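You operate a simulated robot arm through the tools that you are given. There is no shell and no other tool. Be economical: measure what you need, move in short steps, check, and stop when the job is done.

Carry out the task below with a simulated robot arm. There is one attempt and no reset: what you move stays moved.

## Task
Open the teal packing drawer, take the twine spool from the inside of the teal packing drawer and leave it on the front of the packing bench, then shut the drawer. Take the green tag and leave it in the grey steel pan on the top of the steel bench. Open the top drawer, take the blue tie from there and put it on the top of the dark stand, then shut the drawer. Take the pink square tub and leave it in the feed tray. Take the yellow block and leave it in the reject pan. The order is free. Set down upright: twine spool.

The check looks at the end state, three seconds after you hand in, the way a careful person would. Anything else that was tipped, shoved, dropped, spilled or broken makes it a failure.

## Robot
A 6-joint arm with a two-finger parallel gripper on a trunk, on a base that drives. Base frame: it is fixed to the floor where the robot stands at the start and does not move with it; the origin is under the middle of the robot, x ahead of it, y to its left, z up; the surface under the hand at the start is at about z = 0.86. Readings come in m, degrees, newtons and seconds.
With the tool pointing down near the work surface it reaches from about 0.18 to 0.64 m from the robot's upright axis, wherever it stands. Its first joint turns from -166.0 to 166.0 degrees. Places, roughly: blue tie (10x5x5 cm) [-2, 0.4, 0.6]; feed tray [-2.7, -4.9, 1.3]; front of the packing bench (34x17 cm) [0.12, 0.34, 0.86]; green tag [-0.25, 1, 1.25]; pink square tub (5x5x5 cm) [-1.5, -2.1, 0.7]; reject pan [-1, -5.25, 0.5]; steel pan (17x17x7 cm) [-1.3, -1.9, 0.7]; teal packing drawer [0.5, 0.1, 0.7]; top drawer [-2, 0.5, 0.7]; top of the dark stand (30x16 cm) [-0.12, -1.98, 0.8]; twine spool (8x8x8 cm) [0.4, 0.2, 0.7]; yellow block (5x4x3 cm) [-0.8, -5.4, 0.4]. Payload 1.57 kg.
Tool frame: the origin (TCP) lies between the finger pads and is the grasp point; the fingertips stand 0.03 m ahead of it; z points along the fingers, y is the line along which they close. Largest opening 0.11 m; finger width 0.024, thickness 0.012; the body of the gripper, 0.048 by 0.112 m, starts 0.078 m behind the TCP.
Orientation is told as [roll, pitch, yaw] about the base's x, y, z axes, in that order, counted from this pose: with the fingers straight down and closing along the base's y, the tool's x points along the base's -x, its y along +y and its z along -z.

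## Interface
- The arm moves only by the tool play_rows. Its argument "motion" is a list of rows, each an object of numbers (a shift or turn left out is 0, a gripper value left out holds the last): "tx", "ty", "tz": the shift along the base's x, y, z in m; "wx", "wy", "wz": the turn, a rotation vector about the base's x, y, z in degrees; "fingers": the opening in per cent of the stroke, from 0 (shut) to 100 (fully open). In form: [{"tx": .., "ty": .., "tz": .., "wx": .., "wy": .., "wz": .., "fingers": ..}, ...]. A call has 1 to 8 rows; each row shifts and turns the commanded pose from where the row before left it. Each row takes 0.2 s and may step no farther than 0.05 m and 8.6 degrees from the row before; otherwise, or with a gripper value out of range, the whole call is refused. Where a pose cannot be reached the arm comes as near as it can. A force on the tool above 40 N (or 10 N above the force at the start of the call, whichever is more), or a blocked arm, ends the call early, and 0.2 s more pass. Each finger travels about 0.108 m/s and halts on what it meets, pressing with about 41 N; the grip force reading is that of the motor and also rises with nothing between the fingers. The clock runs only during rows and for 0.2 s after the last one: add rows that do not move to give the fingers time. The reply holds the time, the measured pose of the TCP, the force on the tool along the base axes, the opening and the grip force, in the units named above and with some noise, with the torque about the TCP (base axes, N m) and any sound that the robot's microphone picked up, and new pictures: "show" is both (left out), scene, wrist or none.
- Cameras (640 x 400 px; columns grow to the right, rows downward): "scene" is now at [-0.0031, 0.1967, 1.7593]; the picture's right is [0.96, -0.29, 0.00], its down [-0.26, -0.87, -0.41] and it looks along [0.12, 0.39, -0.91] (base axes); focal length 214 px, centre (320, 200). "wrist" rides on the gripper at [0.07, 0.016, -0.141] in the tool frame; the picture's right is [-0.23, 0.97, 0.00], its down [-0.86, -0.20, -0.48] and it looks along [-0.47, -0.11, 0.88] (tool axes); focal length 222 px, centre (320, 200).
- move_column(by): slides the trunk up (or, below 0, down) by that many m; the arm and the scene camera ride with it, the base frame stays. It gives what a move gives, with no picture.
- steer(legs): drives the robot by 1 to 6 legs, each [ahead, left, turn to the left] in m, m and degrees, along the robot's own axes; the way and the turn of a leg run together, so that a leg with both is an arc; at most 1.5 m and 180 degrees a leg. The arm and the cameras ride along, it lands a little off, and it stops where it bumps. It gives what a move gives, and a new picture of the scene camera.
- turn_head(pan, tilt): turns the head with the scene camera to pan (to the left, within 120 degrees either way) and tilt (down, from -29 to 69), counted from straight ahead of the robot. It gives what a move gives, and a new picture of the scene camera.
- point_at(camera, pixels): for up to 12 pixels [column, row] of the newest picture of that camera ("zoom" is the newest enlarged one), the place [x, y, z] in the base frame of the surface seen there, good to about 0.003 m. No time passes.
- close_up(camera, box): a new picture of the part [left, top, right, bottom] of that camera's present view, enlarged. No time passes.
- job_done(): hands the job in; it is judged then, once.

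Go step by step. Measure first, check grasps and placings, and put right what went wrong. The budget is 138 turns and 260 pictures, counting those below and the enlarged ones. Unless the task says otherwise, let go and move clear before handing in.

The tools are called after "Call:" as name(argument=value, ...) on one line, values as JSON. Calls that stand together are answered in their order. play_rows: Moves the arm, as the interface text tells. Its arguments: {"type":"object","properties":{"motion":{"type":"array","items":{"type":"object","properties":{"tx":{"type":"number"},"ty":{"type":"number"},"tz":{"type":"number"},"wx":{"type":"number"},"wy":{"type":"number"},"wz":{"type":"number"},"fingers":{"type":"number"}}}},"show":{"type":"string","enum":["both","scene","wrist","none"]}},"required":["motion"]} The other tools are called the same way: move_column (by) slides the trunk up or down; steer (legs) drives the base; turn_head (pan, tilt) turns the head that bears the scene camera; point_at (camera, pixels) gives the place of the surface under pixels of a picture; close_up (camera, box) takes an enlarged picture of a part of a camera's view; job_done () hands the job in.

At the start:

```text
clock: 0.0
tool_pos: [0.1014, 0.4887, 1.3888]
tool_rot: [-0.8, 0.1, -4.1]
ft_force: [0.0, -0.1, -0.2]
ft_torque: [0.01, -0.01, 0.01]
finger_gap: 0.11
grasp_force: 0.0
trunk travel left (down, up): [-0.375, 0.215]
robot x, y, heading: [0.0005, 0.002, -0.3]
head pan, tilt: [73.3, 65.7]
```

scene: 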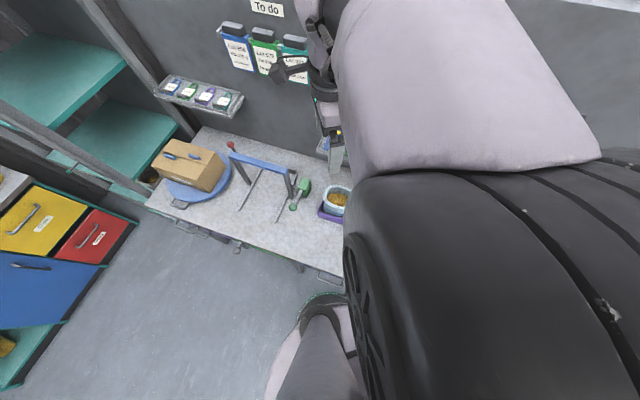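
wrist: 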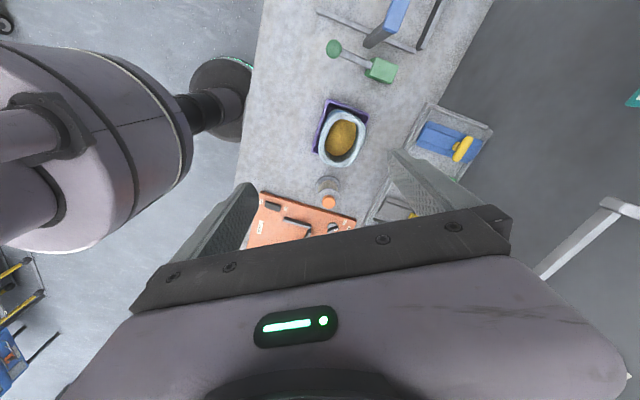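

The scene picture shows the bench to my left, mostly hidden by the arm. I'll turn the head to view the bench and surroundings.

Call:
turn_head(pan=40, tilt=50)

Call:
turn_head(pan=0, tilt=40)

Call:
turn_head(pan=110, tilt=30)

Call:
turn_head(pan=-110, tilt=30)

```text
clock: 1.0
tool_pos: [0.1049, 0.4882, 1.3878]
tool_rot: [-0.6, 0.1, -4.5]
ft_force: [-0.8, 0.6, -0.1]
ft_torque: [-0.01, -0.1, -0.02]
finger_gap: 0.11
grasp_force: 0.1
trunk travel left (down, up): [-0.375, 0.215]
robot x, y, heading: [-0.0001, 0.002, -0.1]
head pan, tilt: [40.0, 50.0]
```

scene: 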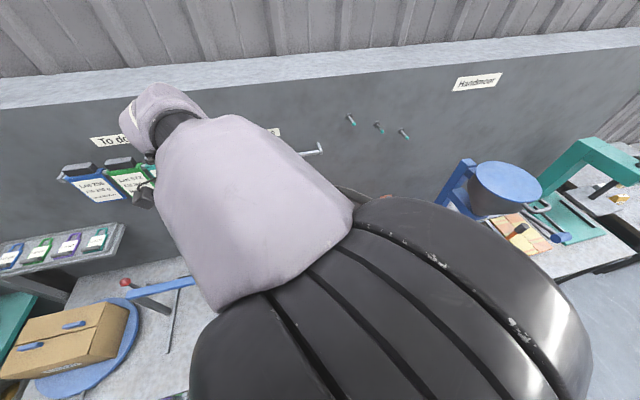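

```text
clock: 2.1
tool_pos: [0.1052, 0.4886, 1.3889]
tool_rot: [-0.5, 0.1, -4.5]
ft_force: [0.1, -0.8, 0.0]
ft_torque: [0.03, 0.02, 0.02]
finger_gap: 0.1103
grasp_force: 0.0
trunk travel left (down, up): [-0.375, 0.215]
robot x, y, heading: [0.0016, -0.0027, 0.2]
head pan, tilt: [0.0, 40.0]
```

scene: 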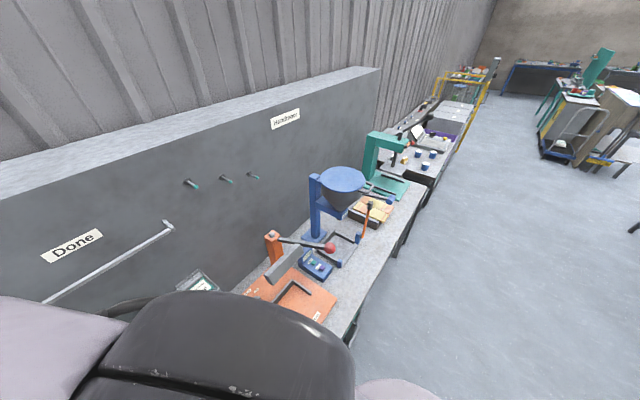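

```text
clock: 3.9
tool_pos: [0.1036, 0.4879, 1.3885]
tool_rot: [-0.6, 0.1, -4.5]
ft_force: [0.1, -0.1, 0.1]
ft_torque: [0.03, 0.0, 0.03]
finger_gap: 0.1098
grasp_force: 0.1
trunk travel left (down, up): [-0.375, 0.215]
robot x, y, heading: [0.002, -0.0018, 0.0]
head pan, tilt: [110.0, 30.0]
```

scene: 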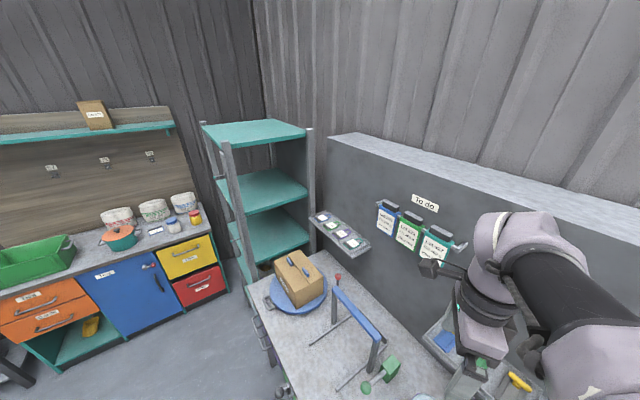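

```text
clock: 7.1
tool_pos: [0.1057, 0.4879, 1.3877]
tool_rot: [-0.6, 0.1, -4.6]
ft_force: [-0.3, 0.1, 0.4]
ft_torque: [0.01, -0.01, -0.01]
finger_gap: 0.1101
grasp_force: 0.1
trunk travel left (down, up): [-0.375, 0.215]
robot x, y, heading: [-0.0003, 0.0, 0.0]
head pan, tilt: [-110.0, 30.0]
```

scene: 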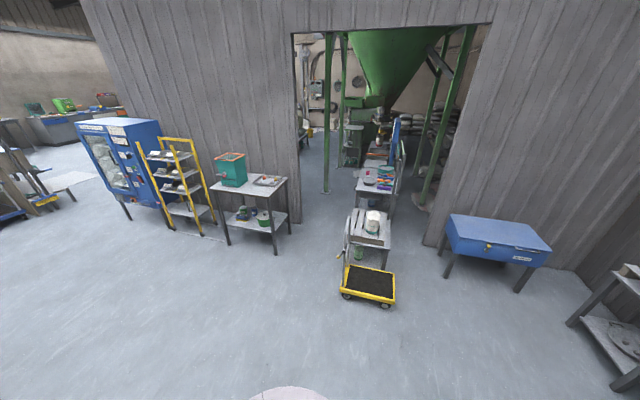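

I have the general layout. I'll back away from the bench to see the teal drawer and the tags on the "To do" board.

Call:
steer(legs=[[0, -0.6, 0]])

Call:
turn_head(pan=60, tilt=35)

Call:
turn_head(pan=115, tilt=25)

```text
clock: 10.4
tool_pos: [0.1058, -0.1019, 1.3883]
tool_rot: [-0.6, 0.0, -4.6]
ft_force: [0.0, 0.2, -0.4]
ft_torque: [-0.01, 0.01, 0.03]
finger_gap: 0.11
grasp_force: 0.0
trunk travel left (down, up): [-0.375, 0.215]
robot x, y, heading: [0.003, -0.5935, 0.3]
head pan, tilt: [-110.0, 30.0]
```

scene: 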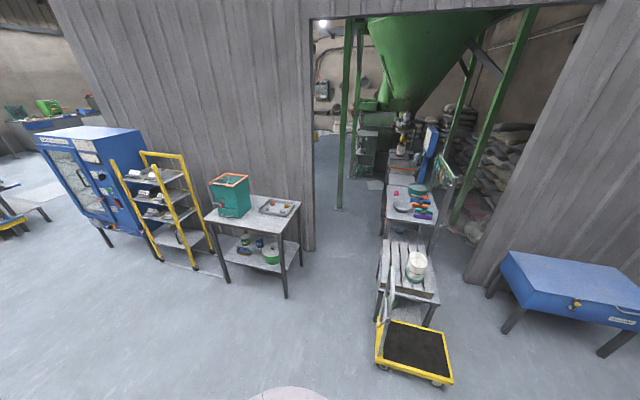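

```text
clock: 13.0
tool_pos: [0.1069, -0.103, 1.3881]
tool_rot: [-0.6, 0.1, -4.8]
ft_force: [-0.4, 0.5, 0.5]
ft_torque: [0.04, -0.01, -0.01]
finger_gap: 0.1099
grasp_force: 0.0
trunk travel left (down, up): [-0.375, 0.215]
robot x, y, heading: [-0.0011, -0.5884, -0.2]
head pan, tilt: [60.0, 35.0]
```

scene: 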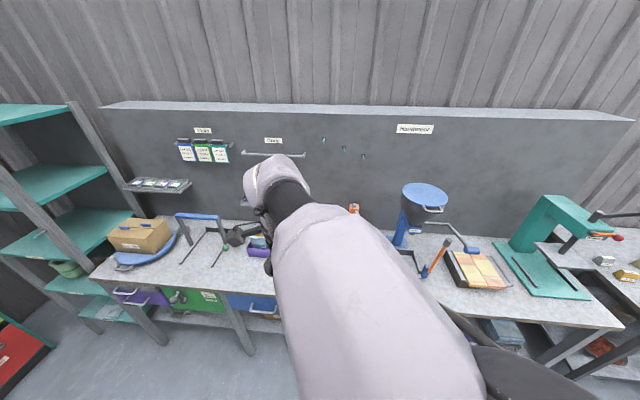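

```text
clock: 14.3
tool_pos: [0.1068, -0.1017, 1.3895]
tool_rot: [-0.5, 0.0, -4.8]
ft_force: [0.1, -0.3, -0.4]
ft_torque: [-0.02, 0.01, -0.01]
finger_gap: 0.1102
grasp_force: 0.1
trunk travel left (down, up): [-0.375, 0.215]
robot x, y, heading: [-0.0027, -0.5881, -0.1]
head pan, tilt: [115.0, 25.0]
```

scene: 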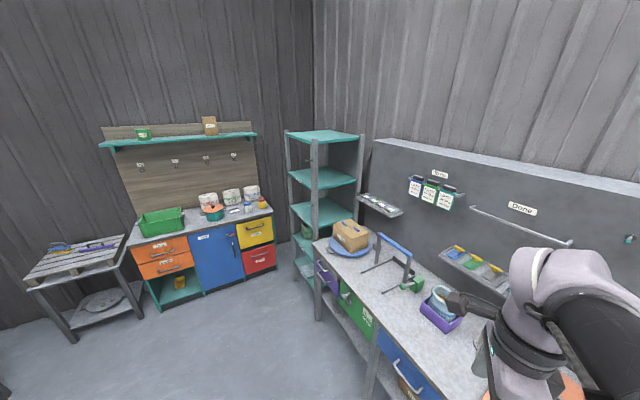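

The board tags show at (416,188), (430,192), (446,196). I'll zoom in and measure.

Call:
close_up(camera="scene", box=[380, 160, 480, 222])

Call:
point_at(camera="scene", pixels=[[416, 188], [430, 194], [446, 198], [182, 243], [168, 270], [375, 203], [365, 315], [405, 365], [330, 275], [440, 280]])

Call:
close_up(camera="scene", box=[100, 200, 280, 312])

```text
6.40 times, centred on (430, 191) of scene
```

zoom: 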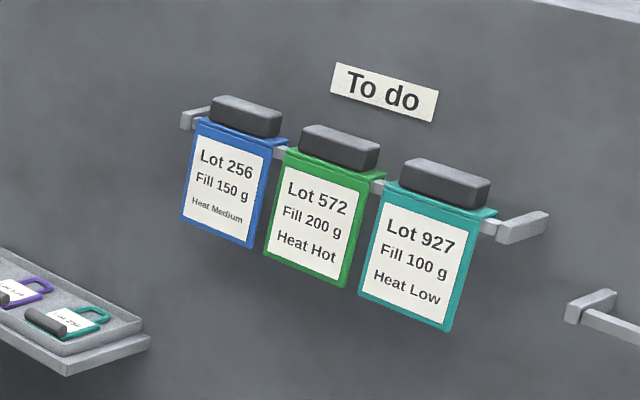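

```text
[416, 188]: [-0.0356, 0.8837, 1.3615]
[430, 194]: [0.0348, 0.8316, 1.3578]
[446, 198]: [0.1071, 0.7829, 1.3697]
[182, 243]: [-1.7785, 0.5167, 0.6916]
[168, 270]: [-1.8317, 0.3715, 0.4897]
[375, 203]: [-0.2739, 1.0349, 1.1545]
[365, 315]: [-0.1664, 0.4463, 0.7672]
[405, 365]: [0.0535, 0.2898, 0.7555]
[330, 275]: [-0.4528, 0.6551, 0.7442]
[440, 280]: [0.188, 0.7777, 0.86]
```

```text
3.56 times, centred on (190, 256) of scene
```

zoom: 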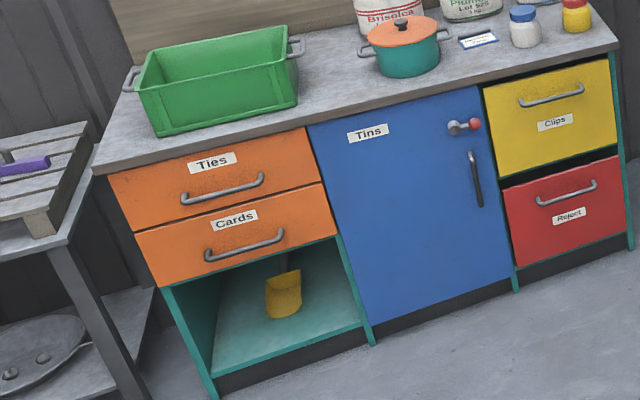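

The bench front runs at roughly −36° heading. The green tag is probably in the tray near (380,205). I'll zoom in there and on other benches.

Call:
close_up(camera="scene", box=[345, 180, 415, 224])

Call:
close_up(camera="scene", box=[310, 220, 520, 350])

```text
9.09 times, centred on (380, 202) of scene
```

zoom: 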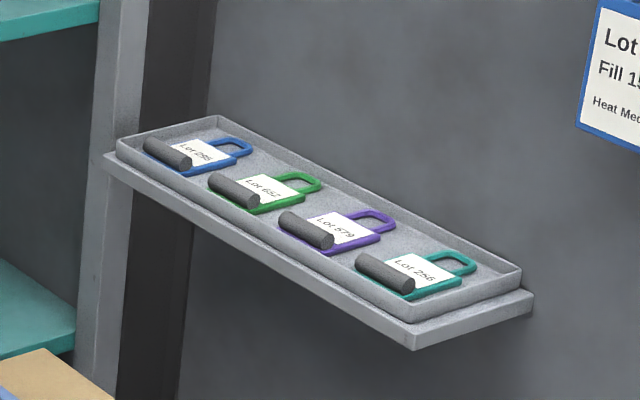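

```text
3.05 times, centred on (415, 285) of scene
```

zoom: 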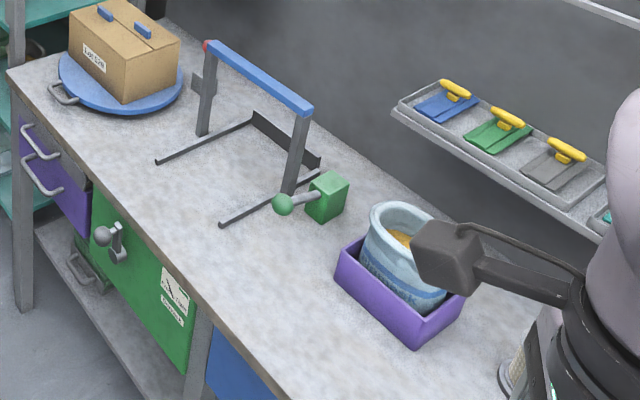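

The tags lie in a tray at z≈1.15. I'll turn to face the bench (normal about 54°) so the arm is off to the left, and look at the teal drawer.

Call:
steer(legs=[[0.05, -0.1, 54]])

Call:
turn_head(pan=-10, tilt=45)

```text
clock: 17.1
tool_pos: [-0.2459, -0.2786, 1.3885]
tool_rot: [-0.6, 0.1, 49.2]
ft_force: [-0.2, 0.4, -0.2]
ft_torque: [0.03, 0.01, -0.03]
finger_gap: 0.11
grasp_force: 0.1
trunk travel left (down, up): [-0.375, 0.215]
robot x, y, heading: [0.0864, -0.6557, 54.1]
head pan, tilt: [115.0, 25.0]
```

scene: 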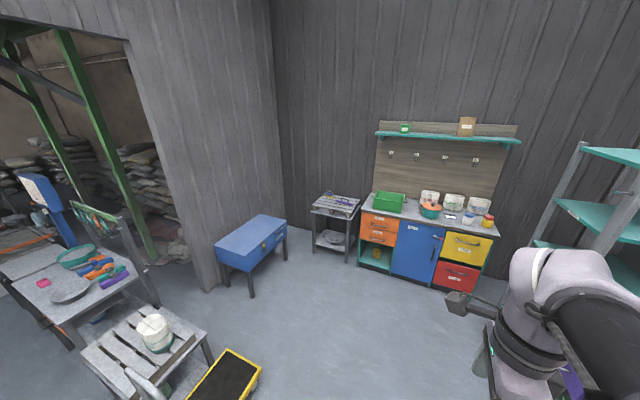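

```text
clock: 19.1
tool_pos: [-0.2455, -0.2799, 1.3898]
tool_rot: [-0.6, 0.0, 49.1]
ft_force: [-1.1, 0.2, -0.6]
ft_torque: [0.0, 0.01, 0.0]
finger_gap: 0.11
grasp_force: 0.0
trunk travel left (down, up): [-0.375, 0.215]
robot x, y, heading: [0.0838, -0.6558, 54.1]
head pan, tilt: [-10.0, 45.0]
```

scene: 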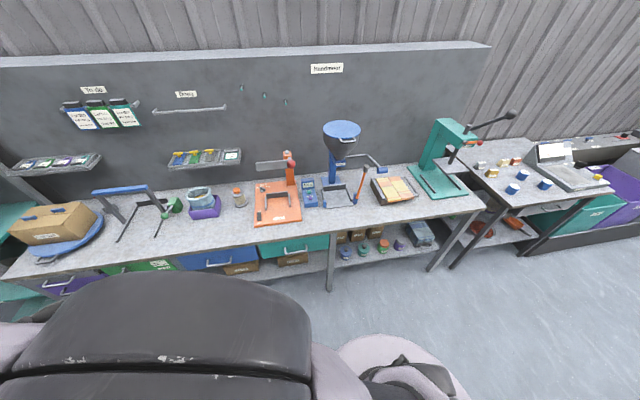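

Teal drawer front is at (295,245). Zooming and measuring.

Call:
close_up(camera="scene", box=[180, 175, 360, 287])

Call:
point_at(camera="scene", pixels=[[262, 240], [328, 236], [295, 250], [262, 257], [328, 247], [295, 238], [160, 238], [60, 270], [420, 212], [230, 220]])

```text
3.56 times, centred on (270, 231) of scene
```

zoom: 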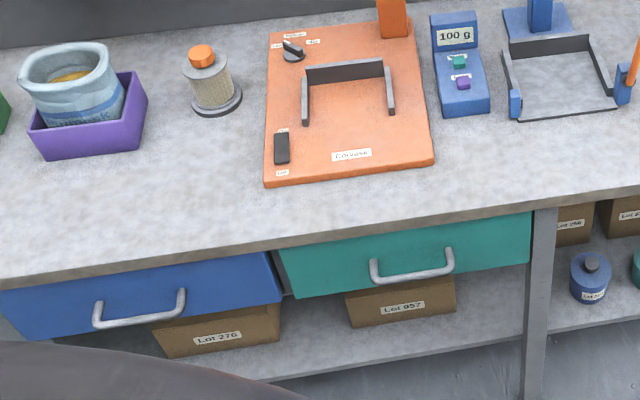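

```text
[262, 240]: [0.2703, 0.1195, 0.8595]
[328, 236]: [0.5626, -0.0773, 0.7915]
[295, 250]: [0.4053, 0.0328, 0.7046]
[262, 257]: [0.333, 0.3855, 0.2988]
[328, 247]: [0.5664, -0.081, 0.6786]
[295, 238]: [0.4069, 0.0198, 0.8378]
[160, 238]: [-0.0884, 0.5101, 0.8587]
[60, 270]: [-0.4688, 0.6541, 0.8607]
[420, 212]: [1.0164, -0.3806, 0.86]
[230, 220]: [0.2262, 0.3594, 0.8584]
```

Measure handle ends and face in a tighter zoom.

Call:
close_up(camera="scene", box=[250, 225, 340, 281])

Call:
point_at(camera="zoom", pixels=[[325, 213], [250, 225], [405, 195], [247, 175], [395, 160], [120, 175], [550, 90], [550, 140], [120, 130], [400, 85], [320, 195], [150, 240]])

```text
7.11 times, centred on (295, 253) of scene
```

zoom: 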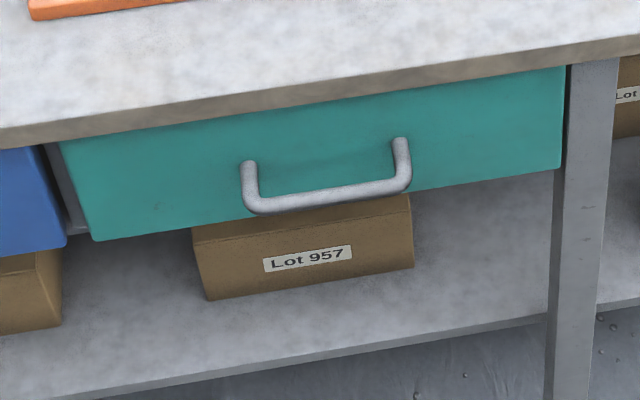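

```text
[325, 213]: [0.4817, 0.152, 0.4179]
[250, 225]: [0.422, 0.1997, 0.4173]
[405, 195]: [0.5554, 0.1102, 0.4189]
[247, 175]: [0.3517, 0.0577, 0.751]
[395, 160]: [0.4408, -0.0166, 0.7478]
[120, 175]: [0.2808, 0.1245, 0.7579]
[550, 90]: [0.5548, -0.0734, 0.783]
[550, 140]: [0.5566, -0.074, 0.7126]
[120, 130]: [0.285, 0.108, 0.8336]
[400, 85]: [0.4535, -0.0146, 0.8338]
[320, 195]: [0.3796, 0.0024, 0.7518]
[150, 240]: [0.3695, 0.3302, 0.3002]
```

Drawer face: depth line n=(0.586,0.811) at 0.2655; handle bar at z≈0.75, 4 cm out. I'll turn the robot so the arm (on its left side) faces the drawer squarely, then lower the trunk.

Call:
steer(legs=[[0, 0, -85], [-0.198, 0.119, 0]])

Call:
move_column(by=-0.25)

Call:
turn_head(pan=60, tilt=60)

```text
clock: 24.5
tool_pos: [0.3151, -0.0824, 1.3885]
tool_rot: [-0.7, 0.0, -35.4]
ft_force: [-0.1, -0.1, -0.2]
ft_torque: [0.01, -0.03, 0.04]
finger_gap: 0.1099
grasp_force: 0.1
trunk travel left (down, up): [-0.375, 0.215]
robot x, y, heading: [-0.0273, -0.4453, -31.0]
head pan, tilt: [-10.0, 45.0]
```

scene: 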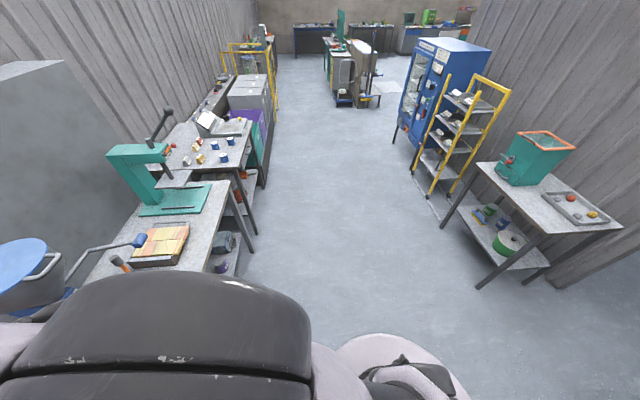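

```text
clock: 27.1
tool_pos: [0.3154, -0.0831, 1.1391]
tool_rot: [-0.7, 0.0, -35.4]
ft_force: [0.0, -0.4, 0.5]
ft_torque: [-0.03, 0.0, -0.03]
finger_gap: 0.1103
grasp_force: 0.0
trunk travel left (down, up): [-0.125, 0.465]
robot x, y, heading: [-0.0292, -0.4467, -30.6]
head pan, tilt: [-10.0, 45.0]
```

```text
clock: 28.5
tool_pos: [0.3155, -0.0815, 1.1382]
tool_rot: [-0.5, 0.0, -35.4]
ft_force: [0.3, -0.3, -0.1]
ft_torque: [0.03, 0.0, -0.01]
finger_gap: 0.1098
grasp_force: 0.0
trunk travel left (down, up): [-0.125, 0.465]
robot x, y, heading: [-0.0255, -0.4474, -30.7]
head pan, tilt: [60.0, 60.0]
```

scene: 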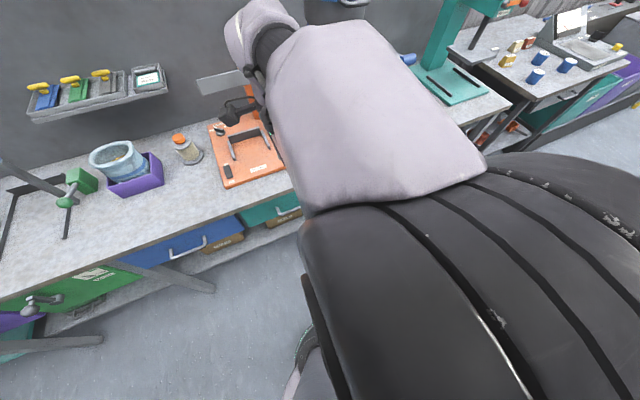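

Tool sits at depth 0.119, s 0.304. I'll lower the trunk further, then tilt the tool 45° toward the drawer while descending in front of it.

Call:
move_column(by=-0.12)

Call:
play_rows(motion=[{"tx": -0.003, "ty": -0.006, "tz": -0.035, "wx": 6.08, "wy": -4.39}, {"tx": -0.003, "ty": -0.006, "tz": -0.035, "wx": 6.08, "wy": -4.39}, {"tx": -0.003, "ty": -0.006, "tz": -0.035, "wx": 6.08, "wy": -4.39}, {"tx": -0.003, "ty": -0.006, "tz": -0.035, "wx": 6.08, "wy": -4.39}, {"tx": -0.003, "ty": -0.006, "tz": -0.035, "wx": 6.08, "wy": -4.39}, {"tx": -0.003, "ty": -0.006, "tz": -0.035, "wx": 6.08, "wy": -4.39}, {}])

```text
clock: 30.0
tool_pos: [0.3163, -0.0829, 1.0186]
tool_rot: [-0.6, 0.0, -35.3]
ft_force: [0.0, 1.2, 0.1]
ft_torque: [0.05, 0.03, -0.01]
finger_gap: 0.1099
grasp_force: 0.1
trunk travel left (down, up): [-0.005, 0.585]
robot x, y, heading: [-0.0261, -0.4467, -30.9]
head pan, tilt: [60.0, 60.0]
```

```text
clock: 31.6
tool_pos: [0.3, -0.119, 0.859]
tool_rot: [29.2, -0.9, -35.9]
ft_force: [-0.1, 0.6, -0.1]
ft_torque: [0.02, 0.0, 0.0]
finger_gap: 0.1101
grasp_force: 0.0
out of reach, approached as far as the arm can: row 5, 6
trunk travel left (down, up): [-0.005, 0.585]
robot x, y, heading: [-0.0258, -0.4479, -30.7]
head pan, tilt: [60.0, 60.0]
```

scene: 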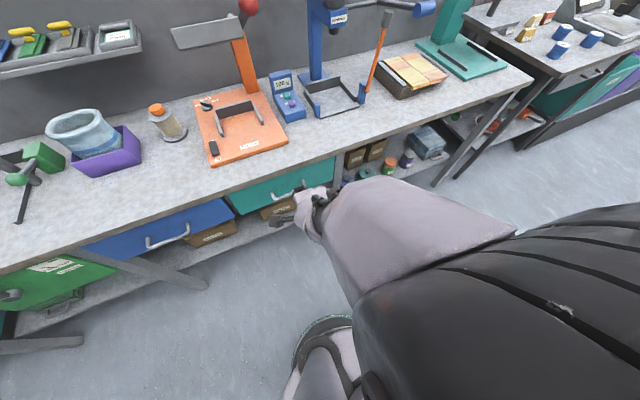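
wrist: 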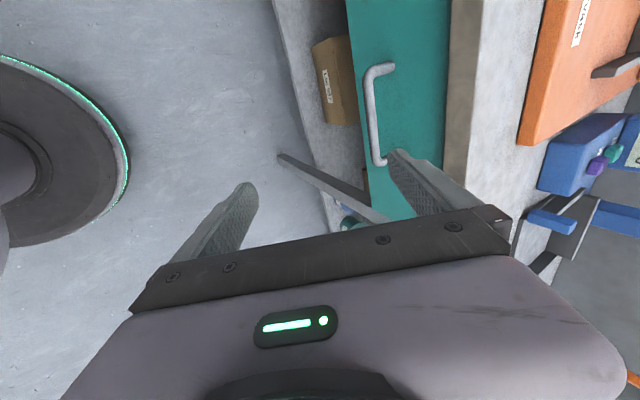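

Rows 5–6 were out of reach with the tool tucked close in. I'll extend toward the handle first, then tilt the remaining angle.

Call:
play_rows(motion=[{"tx": 0.018, "ty": 0.024, "tz": -0.02}, {"tx": 0.018, "ty": 0.024, "tz": -0.02, "wx": 4, "wy": -2.9}, {"wx": 4.05, "wy": -2.9, "tz": -0.02}, {"wx": 4.05, "wy": -2.9}, {}])

```text
clock: 32.8
tool_pos: [0.3335, -0.0625, 0.7811]
tool_rot: [52.5, 0.2, -34.8]
ft_force: [-0.4, 0.7, -0.1]
ft_torque: [0.01, 0.01, 0.04]
finger_gap: 0.1103
grasp_force: 0.1
out of reach, approached as far as the arm can: row 1
trunk travel left (down, up): [-0.005, 0.585]
robot x, y, heading: [-0.0294, -0.4466, -30.7]
head pan, tilt: [60.0, 60.0]
```

scene: 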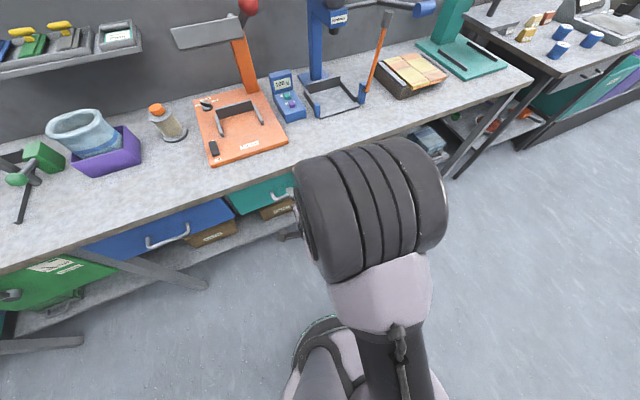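
wrist: 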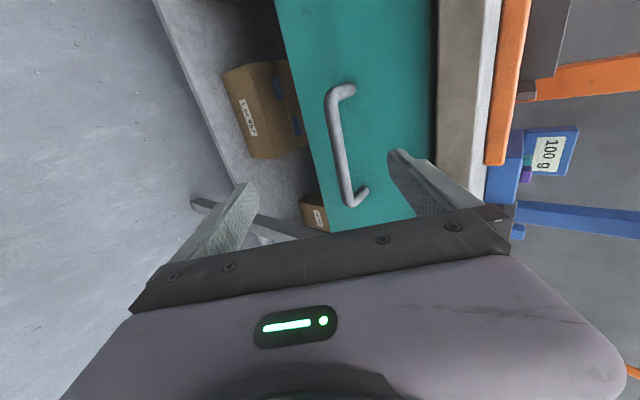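

Reached: TCP depth 0.145, tilt ~52°. The handle is between the finger directions in the wrist view at (345,150). Measuring it.

Call:
point_at(camera="wrist", pixels=[[334, 105], [340, 145], [348, 190], [310, 150], [390, 100]])

```text
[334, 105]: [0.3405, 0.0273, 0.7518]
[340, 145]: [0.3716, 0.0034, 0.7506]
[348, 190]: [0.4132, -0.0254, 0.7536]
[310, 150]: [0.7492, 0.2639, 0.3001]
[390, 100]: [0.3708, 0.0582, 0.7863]
```

Bar at depth 0.226, z 0.751. I'll tilt 25° more toward horizontal (so the fingertips clear the drawer face), narrow the fingers, then go forward.

Call:
play_rows(motion=[{"wx": 6.7, "wy": -4.85, "tz": -0.008, "fingers": 60}, {"wx": 6.7, "wy": -4.85, "tz": -0.008}, {"wx": 6.7, "wy": -4.85, "tz": -0.008}, {"tx": 0.0132, "ty": 0.0182}, {"tx": 0.0132, "ty": 0.0182}, {"tx": 0.0132, "ty": 0.0182}, {}])

```text
clock: 34.4
tool_pos: [0.3705, -0.0066, 0.759]
tool_rot: [77.3, -0.3, -34.9]
ft_force: [0.3, 0.4, 0.2]
ft_torque: [0.0, -0.03, 0.02]
finger_gap: 0.0662
grasp_force: 0.1
trunk travel left (down, up): [-0.005, 0.585]
robot x, y, heading: [-0.022, -0.4533, -30.7]
head pan, tilt: [60.0, 60.0]
```

scene: 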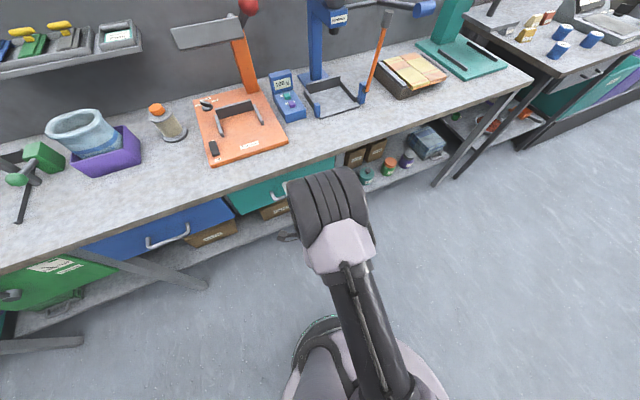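
wrist: 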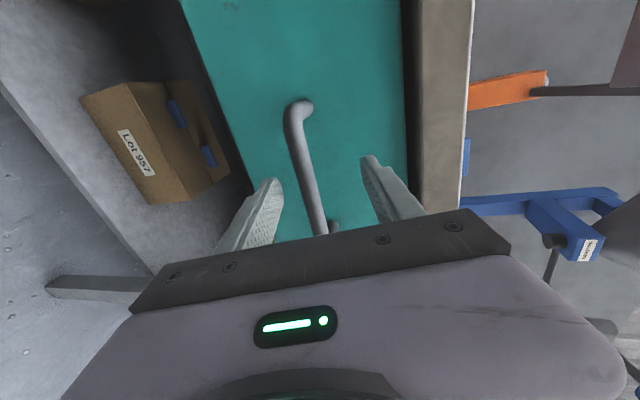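

Bar is between the fingers. Closing.

Call:
play_rows(motion=[{"fingers": 0}, {}, {}, {}], show="wrist")

```text
clock: 35.0
tool_pos: [0.3696, -0.009, 0.7484]
tool_rot: [76.0, 0.0, -35.1]
ft_force: [0.7, 1.9, -25.5]
ft_torque: [-0.3, 0.39, 0.21]
finger_gap: 0.0137
grasp_force: 30.0
trunk travel left (down, up): [-0.005, 0.585]
robot x, y, heading: [-0.0258, -0.4513, -30.7]
head pan, tilt: [60.0, 60.0]
stopped in row 3: the force on the tool passed its limit at 46 N (the readings are from after the stop); the commanded pose is now the measured one
```

wrist: 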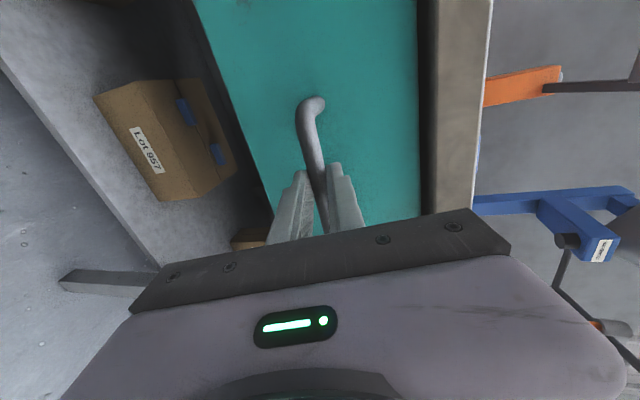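

Handle gripped (gap 1.4 cm). I'll relieve the vertical load and then pull the drawer by driving the base back along −n while holding.

Call:
play_rows(motion=[{"tz": -0.003}, {"tx": -0.012, "ty": -0.016}, {"tx": -0.012, "ty": -0.016}, {"tx": -0.012, "ty": -0.016}], show="scene")

```text
clock: 36.0
tool_pos: [0.334, -0.0581, 0.7495]
tool_rot: [76.5, 0.0, -35.1]
ft_force: [5.1, -3.6, -8.0]
ft_torque: [-0.02, 0.19, 0.12]
finger_gap: 0.0137
grasp_force: 30.0
trunk travel left (down, up): [-0.005, 0.585]
robot x, y, heading: [-0.0272, -0.4497, -30.9]
head pan, tilt: [60.0, 60.0]
```

scene: 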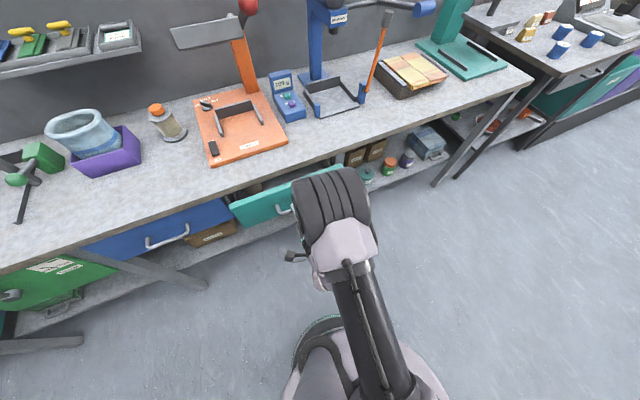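

The drawer is opening (6 cm). I'll continue pulling with the base.

Call:
steer(legs=[[-0.014, -0.16, 0]])

```text
clock: 37.4
tool_pos: [0.2401, -0.1872, 0.7492]
tool_rot: [76.5, 0.0, -34.9]
ft_force: [17.2, -12.9, -6.6]
ft_torque: [-0.15, 0.01, -0.8]
finger_gap: 0.0136
grasp_force: 30.3
trunk travel left (down, up): [-0.005, 0.585]
robot x, y, heading: [-0.1216, -0.5805, -30.8]
head pan, tilt: [60.0, 60.0]
```

scene: 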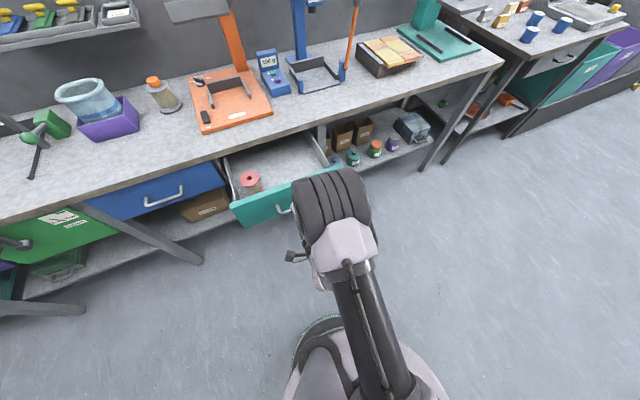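

The drawer is open ~22 cm and the spool shows at (250,183). Zooming in to measure it.

Call:
close_up(camera="scene", box=[200, 130, 340, 218])

Call:
point_at(camera="scene", pixels=[[250, 177], [242, 178], [257, 176], [250, 188], [275, 170], [236, 205], [320, 175], [300, 178], [226, 170]])

```text
4.55 times, centred on (270, 174) of scene
```

zoom: 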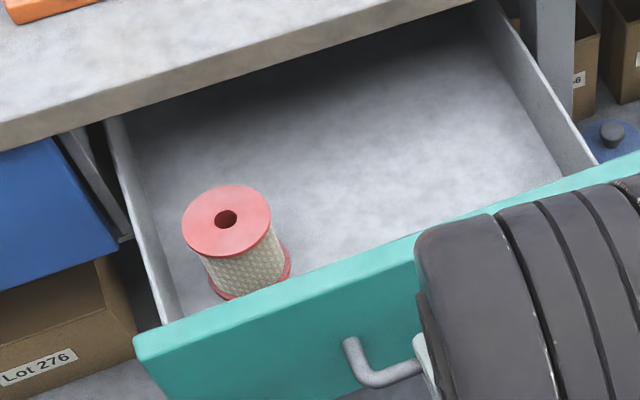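

```text
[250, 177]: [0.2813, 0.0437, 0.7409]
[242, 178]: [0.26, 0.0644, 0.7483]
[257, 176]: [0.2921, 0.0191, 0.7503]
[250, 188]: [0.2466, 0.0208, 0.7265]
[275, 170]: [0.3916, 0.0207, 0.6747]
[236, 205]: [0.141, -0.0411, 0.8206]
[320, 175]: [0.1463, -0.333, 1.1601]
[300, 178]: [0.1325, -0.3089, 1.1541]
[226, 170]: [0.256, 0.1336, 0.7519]
```

The spool stands upright, top z≈0.75, about 6 cm from the bench edge. I'll pull the drawer another 6 cm for gripper clearance.

Call:
steer(legs=[[-0.006, -0.065, 0]])

```text
clock: 38.4
tool_pos: [0.2025, -0.2402, 0.7499]
tool_rot: [76.4, 0.0, -35.1]
ft_force: [6.1, -7.3, -4.3]
ft_torque: [-0.12, 0.03, -0.53]
finger_gap: 0.0139
grasp_force: 29.8
trunk travel left (down, up): [-0.005, 0.585]
robot x, y, heading: [-0.157, -0.6332, -30.7]
head pan, tilt: [60.0, 60.0]
```

scene: 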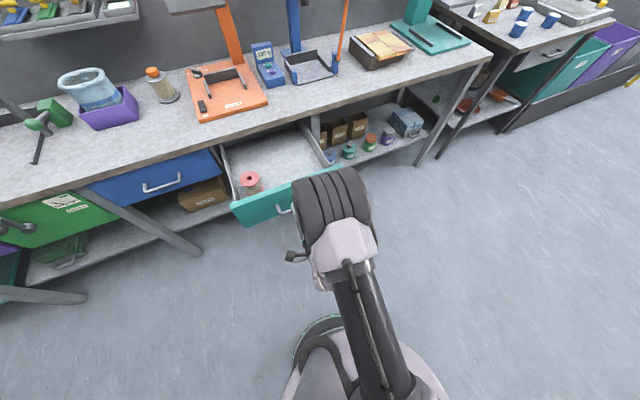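

Open ~29 cm. Releasing the handle, then backing off with the base and raising the trunk.

Call:
play_rows(motion=[{"fingers": 60}, {}, {}], show="wrist")

Call:
steer(legs=[[-0.007, -0.08, 0]])

Call:
move_column(by=0.3)

Call:
close_up(camera="scene", box=[180, 130, 340, 230])

```text
clock: 39.2
tool_pos: [0.2033, -0.2404, 0.7497]
tool_rot: [76.5, -0.1, -35.0]
ft_force: [-0.3, -0.3, -0.4]
ft_torque: [0.0, 0.01, 0.01]
finger_gap: 0.0659
grasp_force: 0.1
trunk travel left (down, up): [-0.005, 0.585]
robot x, y, heading: [-0.1577, -0.6351, -30.8]
head pan, tilt: [60.0, 60.0]
```

wrist: 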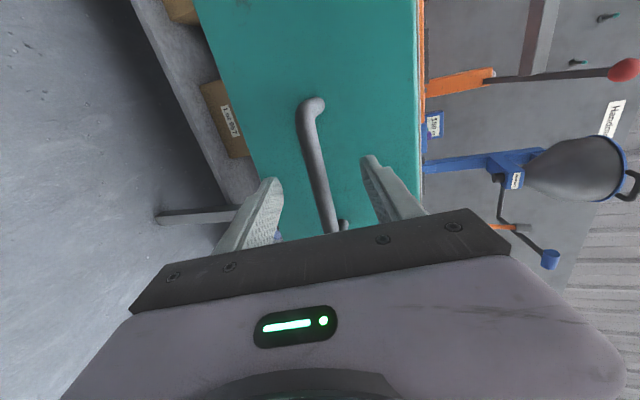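

```text
clock: 40.3
tool_pos: [0.1559, -0.3038, 0.7488]
tool_rot: [76.5, 0.0, -35.0]
ft_force: [-0.7, 0.1, 0.3]
ft_torque: [-0.01, -0.03, 0.01]
finger_gap: 0.066
grasp_force: 0.0
trunk travel left (down, up): [-0.005, 0.585]
robot x, y, heading: [-0.2029, -0.6937, -30.8]
head pan, tilt: [60.0, 60.0]
```

scene: 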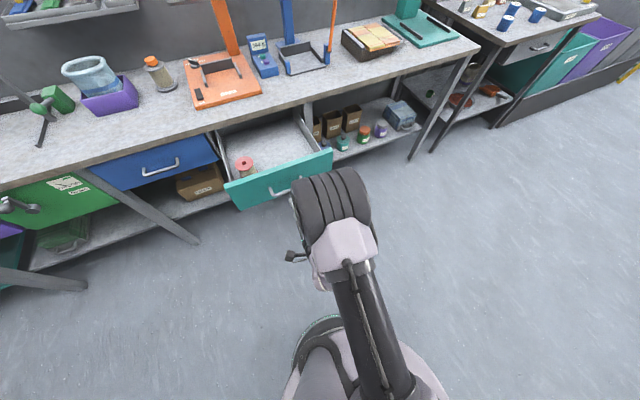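

```text
clock: 43.3
tool_pos: [0.155, -0.3039, 1.0479]
tool_rot: [76.4, 0.0, -35.0]
ft_force: [-0.3, 0.1, 0.6]
ft_torque: [0.04, 0.02, 0.01]
finger_gap: 0.0659
grasp_force: 0.0
trunk travel left (down, up): [-0.305, 0.285]
robot x, y, heading: [-0.201, -0.6972, -30.8]
head pan, tilt: [60.0, 60.0]
```

```text
4.00 times, centred on (260, 180) of scene
```

zoom: 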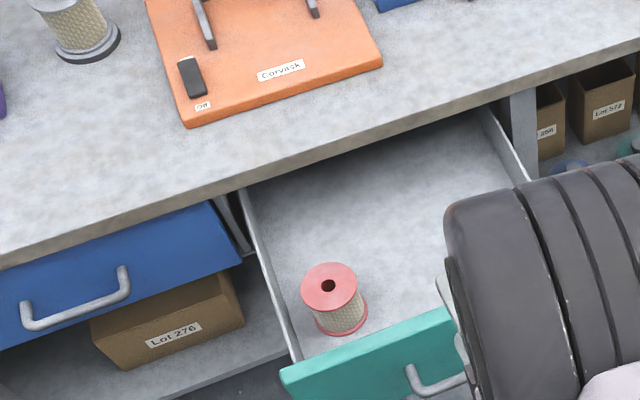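

Drawer stayed open. Measuring the spool and drawer walls from this zoom, and rotating the tool back to vertical.

Call:
point_at(camera="zoom", pixels=[[329, 266], [331, 309], [303, 286], [356, 283], [343, 322], [400, 250], [265, 250], [300, 373], [360, 335], [245, 205]])

Call:
play_rows(motion=[{"wx": -6.9, "wy": 4.95}, {"wx": -6.9, "wy": 4.95}, {"wx": -6.9, "wy": 4.95}, {"wx": -6.9, "wy": 4.95}, {"wx": -6.9, "wy": 4.95}, {"wx": -6.9, "wy": 4.95}, {"wx": -6.9, "wy": 4.95, "fingers": 100}, {"wx": -6.9, "wy": 4.95}], show="none")

```text
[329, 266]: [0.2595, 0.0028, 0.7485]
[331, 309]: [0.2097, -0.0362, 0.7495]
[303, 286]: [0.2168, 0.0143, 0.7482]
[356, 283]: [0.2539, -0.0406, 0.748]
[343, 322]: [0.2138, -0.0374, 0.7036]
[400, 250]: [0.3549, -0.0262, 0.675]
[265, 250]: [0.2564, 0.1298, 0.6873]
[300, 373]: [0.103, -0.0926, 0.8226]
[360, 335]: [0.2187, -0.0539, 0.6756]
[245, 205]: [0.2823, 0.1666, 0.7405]
```

```text
clock: 45.1
tool_pos: [0.1687, -0.3113, 1.0469]
tool_rot: [14.9, -3.0, -36.3]
ft_force: [1.0, 0.2, 0.1]
ft_torque: [-0.05, 0.02, -0.02]
finger_gap: 0.1099
grasp_force: 0.0
out of reach, approached as far as the arm can: row 7
trunk travel left (down, up): [-0.305, 0.285]
robot x, y, heading: [-0.1999, -0.6983, -30.7]
head pan, tilt: [60.0, 60.0]
```

Spool center ≈ (0.235, −0.015), top z 0.748, diameter ≈6.6 cm. I'll drive in toward the drawer and finish levelling the tool.

Call:
steer(legs=[[-0.0763, 0.2682, 0]])

Call:
play_rows(motion=[{"wx": -6, "wy": 4.3}, {"wx": -3, "wy": 2.1}, {}, {}])

```text
clock: 47.0
tool_pos: [0.2417, -0.0452, 1.0477]
tool_rot: [15.1, -2.8, -36.5]
ft_force: [-0.6, 0.3, -0.2]
ft_torque: [-0.03, -0.01, 0.05]
finger_gap: 0.1102
grasp_force: 0.0
trunk travel left (down, up): [-0.305, 0.285]
robot x, y, heading: [-0.1303, -0.4228, -30.7]
head pan, tilt: [60.0, 60.0]
```

scene: 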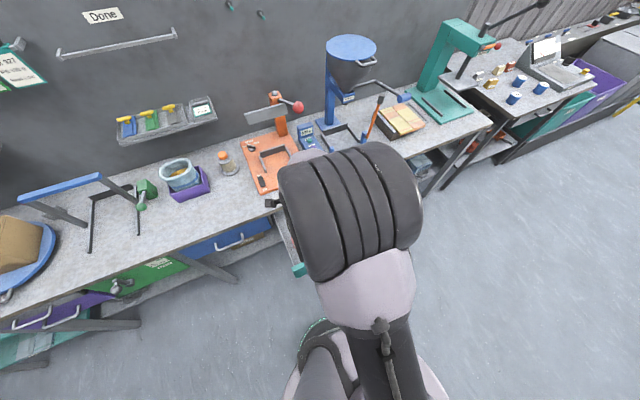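

```text
clock: 48.0
tool_pos: [0.2409, -0.0458, 1.0467]
tool_rot: [4.0, -3.0, -36.0]
ft_force: [-1.0, 0.1, 0.6]
ft_torque: [0.01, 0.01, 0.02]
finger_gap: 0.11
grasp_force: 0.1
trunk travel left (down, up): [-0.305, 0.285]
robot x, y, heading: [-0.1307, -0.4266, -31.0]
head pan, tilt: [60.0, 60.0]
```

scene: 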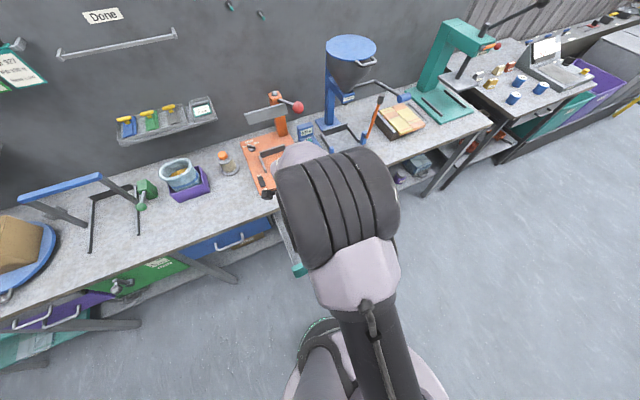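
wrist: 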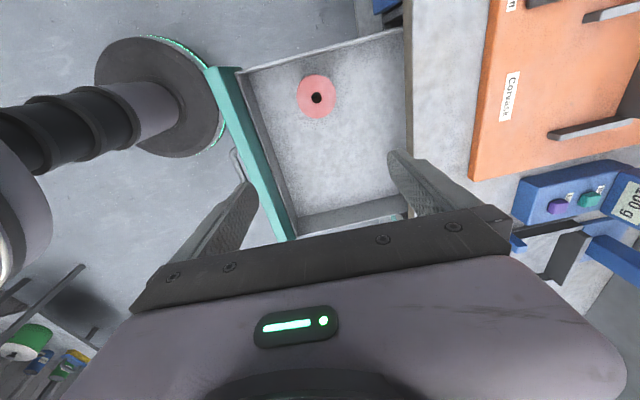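

Spool is clearly visible at (316,98) in the wrist view. Confirming its centre.

Call:
point_at(camera="wrist", pixels=[[298, 98], [336, 97], [316, 76], [315, 118], [250, 110], [405, 100]])

```text
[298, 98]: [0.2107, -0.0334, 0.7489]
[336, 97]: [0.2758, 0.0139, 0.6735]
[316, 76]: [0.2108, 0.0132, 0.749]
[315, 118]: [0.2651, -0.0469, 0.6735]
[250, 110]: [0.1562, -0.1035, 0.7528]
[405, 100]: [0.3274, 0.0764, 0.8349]
```

I'll centre over the spool and level the tool, then lower using the trunk.

Call:
play_rows(motion=[{"tx": -0.006, "ty": 0.033, "wx": -1.5, "wy": 4.8}, {}, {}], show="none")

Call:
move_column(by=-0.22)

Call:
play_rows(motion=[{}])

```text
clock: 48.8
tool_pos: [0.2358, -0.0096, 1.0472]
tool_rot: [-0.1, -0.1, -35.8]
ft_force: [-0.7, 0.0, -0.9]
ft_torque: [0.04, -0.02, -0.03]
finger_gap: 0.11
grasp_force: 0.1
trunk travel left (down, up): [-0.305, 0.285]
robot x, y, heading: [-0.1304, -0.429, -31.1]
head pan, tilt: [60.0, 60.0]
```

```text
clock: 51.1
tool_pos: [0.2362, -0.0121, 0.8281]
tool_rot: [0.1, -0.1, -35.8]
ft_force: [0.2, -0.5, -0.9]
ft_torque: [-0.01, -0.01, 0.01]
finger_gap: 0.1099
grasp_force: 0.1
trunk travel left (down, up): [-0.085, 0.505]
robot x, y, heading: [-0.1318, -0.4287, -30.9]
head pan, tilt: [60.0, 60.0]
```

```text
clock: 51.5
tool_pos: [0.2351, -0.0124, 0.8277]
tool_rot: [-0.1, -0.1, -35.8]
ft_force: [1.0, 0.5, 0.0]
ft_torque: [0.02, 0.01, 0.01]
finger_gap: 0.1099
grasp_force: 0.0
trunk travel left (down, up): [-0.085, 0.505]
robot x, y, heading: [-0.1312, -0.4291, -31.0]
head pan, tilt: [60.0, 60.0]
```

scene: 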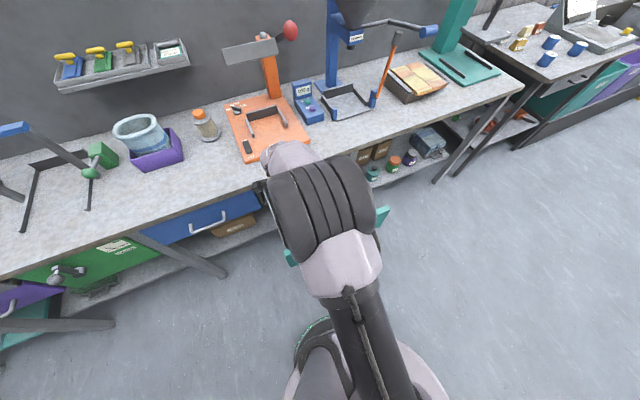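
wrist: 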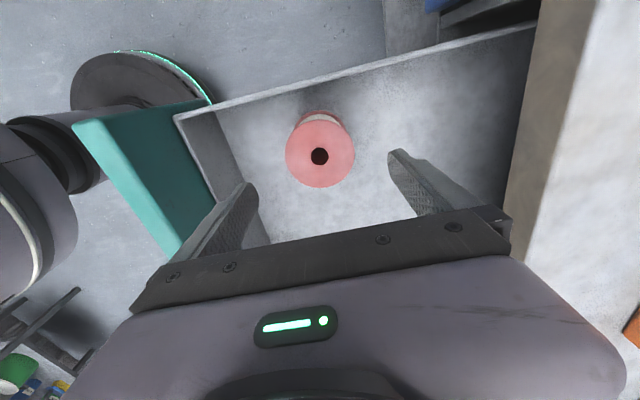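

Aligned: spool lies between fingers. Lowering the remaining 10 cm.

Call:
play_rows(motion=[{"tz": -0.035}, {"tz": -0.035}, {"tz": -0.035}, {}])

```text
clock: 52.5
tool_pos: [0.2376, -0.0106, 0.7238]
tool_rot: [0.0, -0.2, -35.9]
ft_force: [-0.2, -0.2, 0.4]
ft_torque: [-0.02, 0.0, 0.02]
finger_gap: 0.1099
grasp_force: 0.1
trunk travel left (down, up): [-0.085, 0.505]
robot x, y, heading: [-0.1312, -0.4297, -30.7]
head pan, tilt: [60.0, 60.0]
```

scene: 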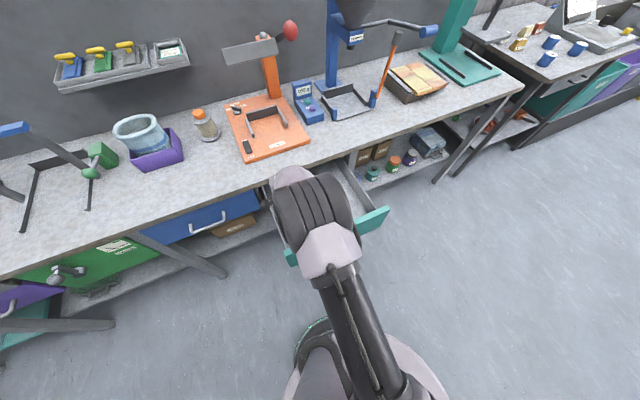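
wrist: 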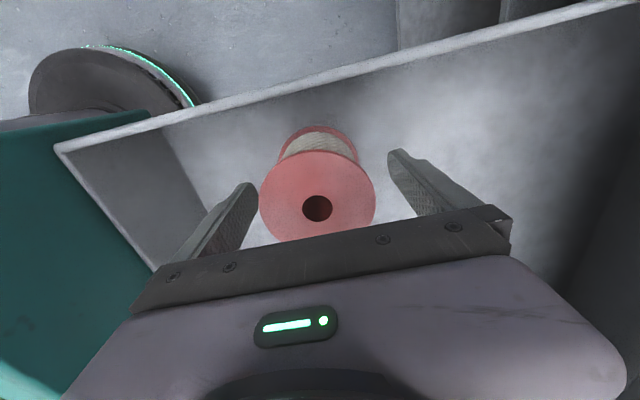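

TCP projects to about (321,194), right on the spool's hub. Closing.

Call:
play_rows(motion=[{"fingers": 0}, {}, {}, {}, {}], show="wrist")

```text
clock: 53.8
tool_pos: [0.2358, -0.011, 0.7239]
tool_rot: [-0.2, -0.1, -35.8]
ft_force: [0.5, 0.2, 0.8]
ft_torque: [0.04, -0.01, -0.03]
finger_gap: 0.0711
grasp_force: 40.7
trunk travel left (down, up): [-0.085, 0.505]
robot x, y, heading: [-0.1327, -0.4248, -30.7]
head pan, tilt: [60.0, 60.0]
```

wrist: 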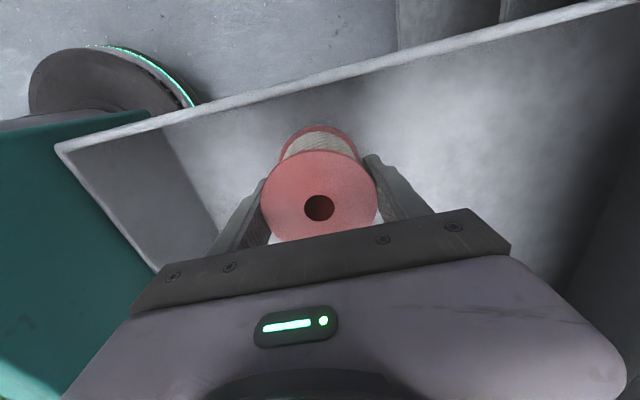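

Spool held (7.1 cm). Raising the trunk, then driving left along the bench and in to put the tool above the bench front spot.

Call:
move_column(by=0.32)

Call:
steer(legs=[[-0.299, 0.027, 0], [0.0194, 0.2153, 0]])

Call:
play_rows(motion=[{}], show="wrist")

```text
clock: 56.9
tool_pos: [0.2367, -0.0107, 1.0438]
tool_rot: [-0.1, 0.0, -35.8]
ft_force: [-1.0, -0.2, -1.8]
ft_torque: [-0.04, 0.03, 0.01]
finger_gap: 0.0706
grasp_force: 41.0
trunk travel left (down, up): [-0.405, 0.185]
robot x, y, heading: [-0.1294, -0.4293, -30.7]
head pan, tilt: [60.0, 60.0]
```

```text
clock: 60.3
tool_pos: [0.1174, 0.3433, 1.043]
tool_rot: [-0.1, -0.1, -36.0]
ft_force: [-0.2, -0.7, -1.2]
ft_torque: [-0.03, 0.02, -0.01]
finger_gap: 0.0711
grasp_force: 41.3
trunk travel left (down, up): [-0.405, 0.185]
robot x, y, heading: [-0.2483, -0.0703, -30.7]
head pan, tilt: [60.0, 60.0]
```

scene: 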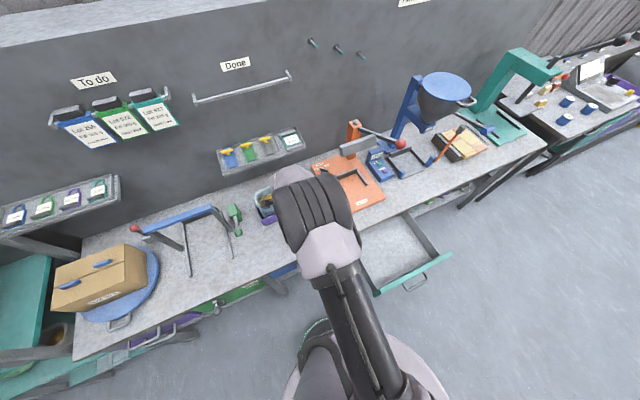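

```text
clock: 60.7
tool_pos: [0.1189, 0.343, 1.044]
tool_rot: [0.0, -0.1, -36.0]
ft_force: [-0.5, 0.3, -1.3]
ft_torque: [-0.03, 0.02, 0.0]
finger_gap: 0.0712
grasp_force: 40.6
trunk travel left (down, up): [-0.405, 0.185]
robot x, y, heading: [-0.252, -0.0683, -30.7]
head pan, tilt: [60.0, 60.0]
```

wrist: 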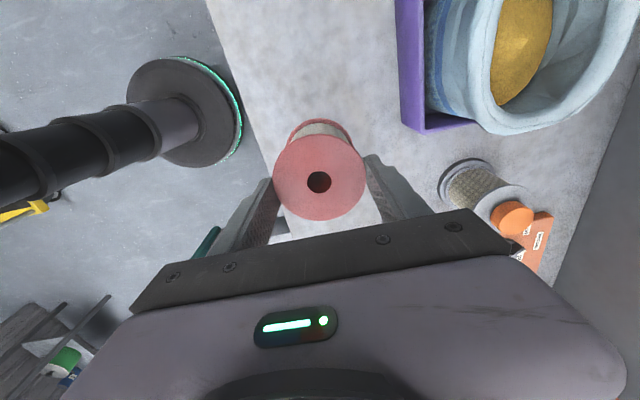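

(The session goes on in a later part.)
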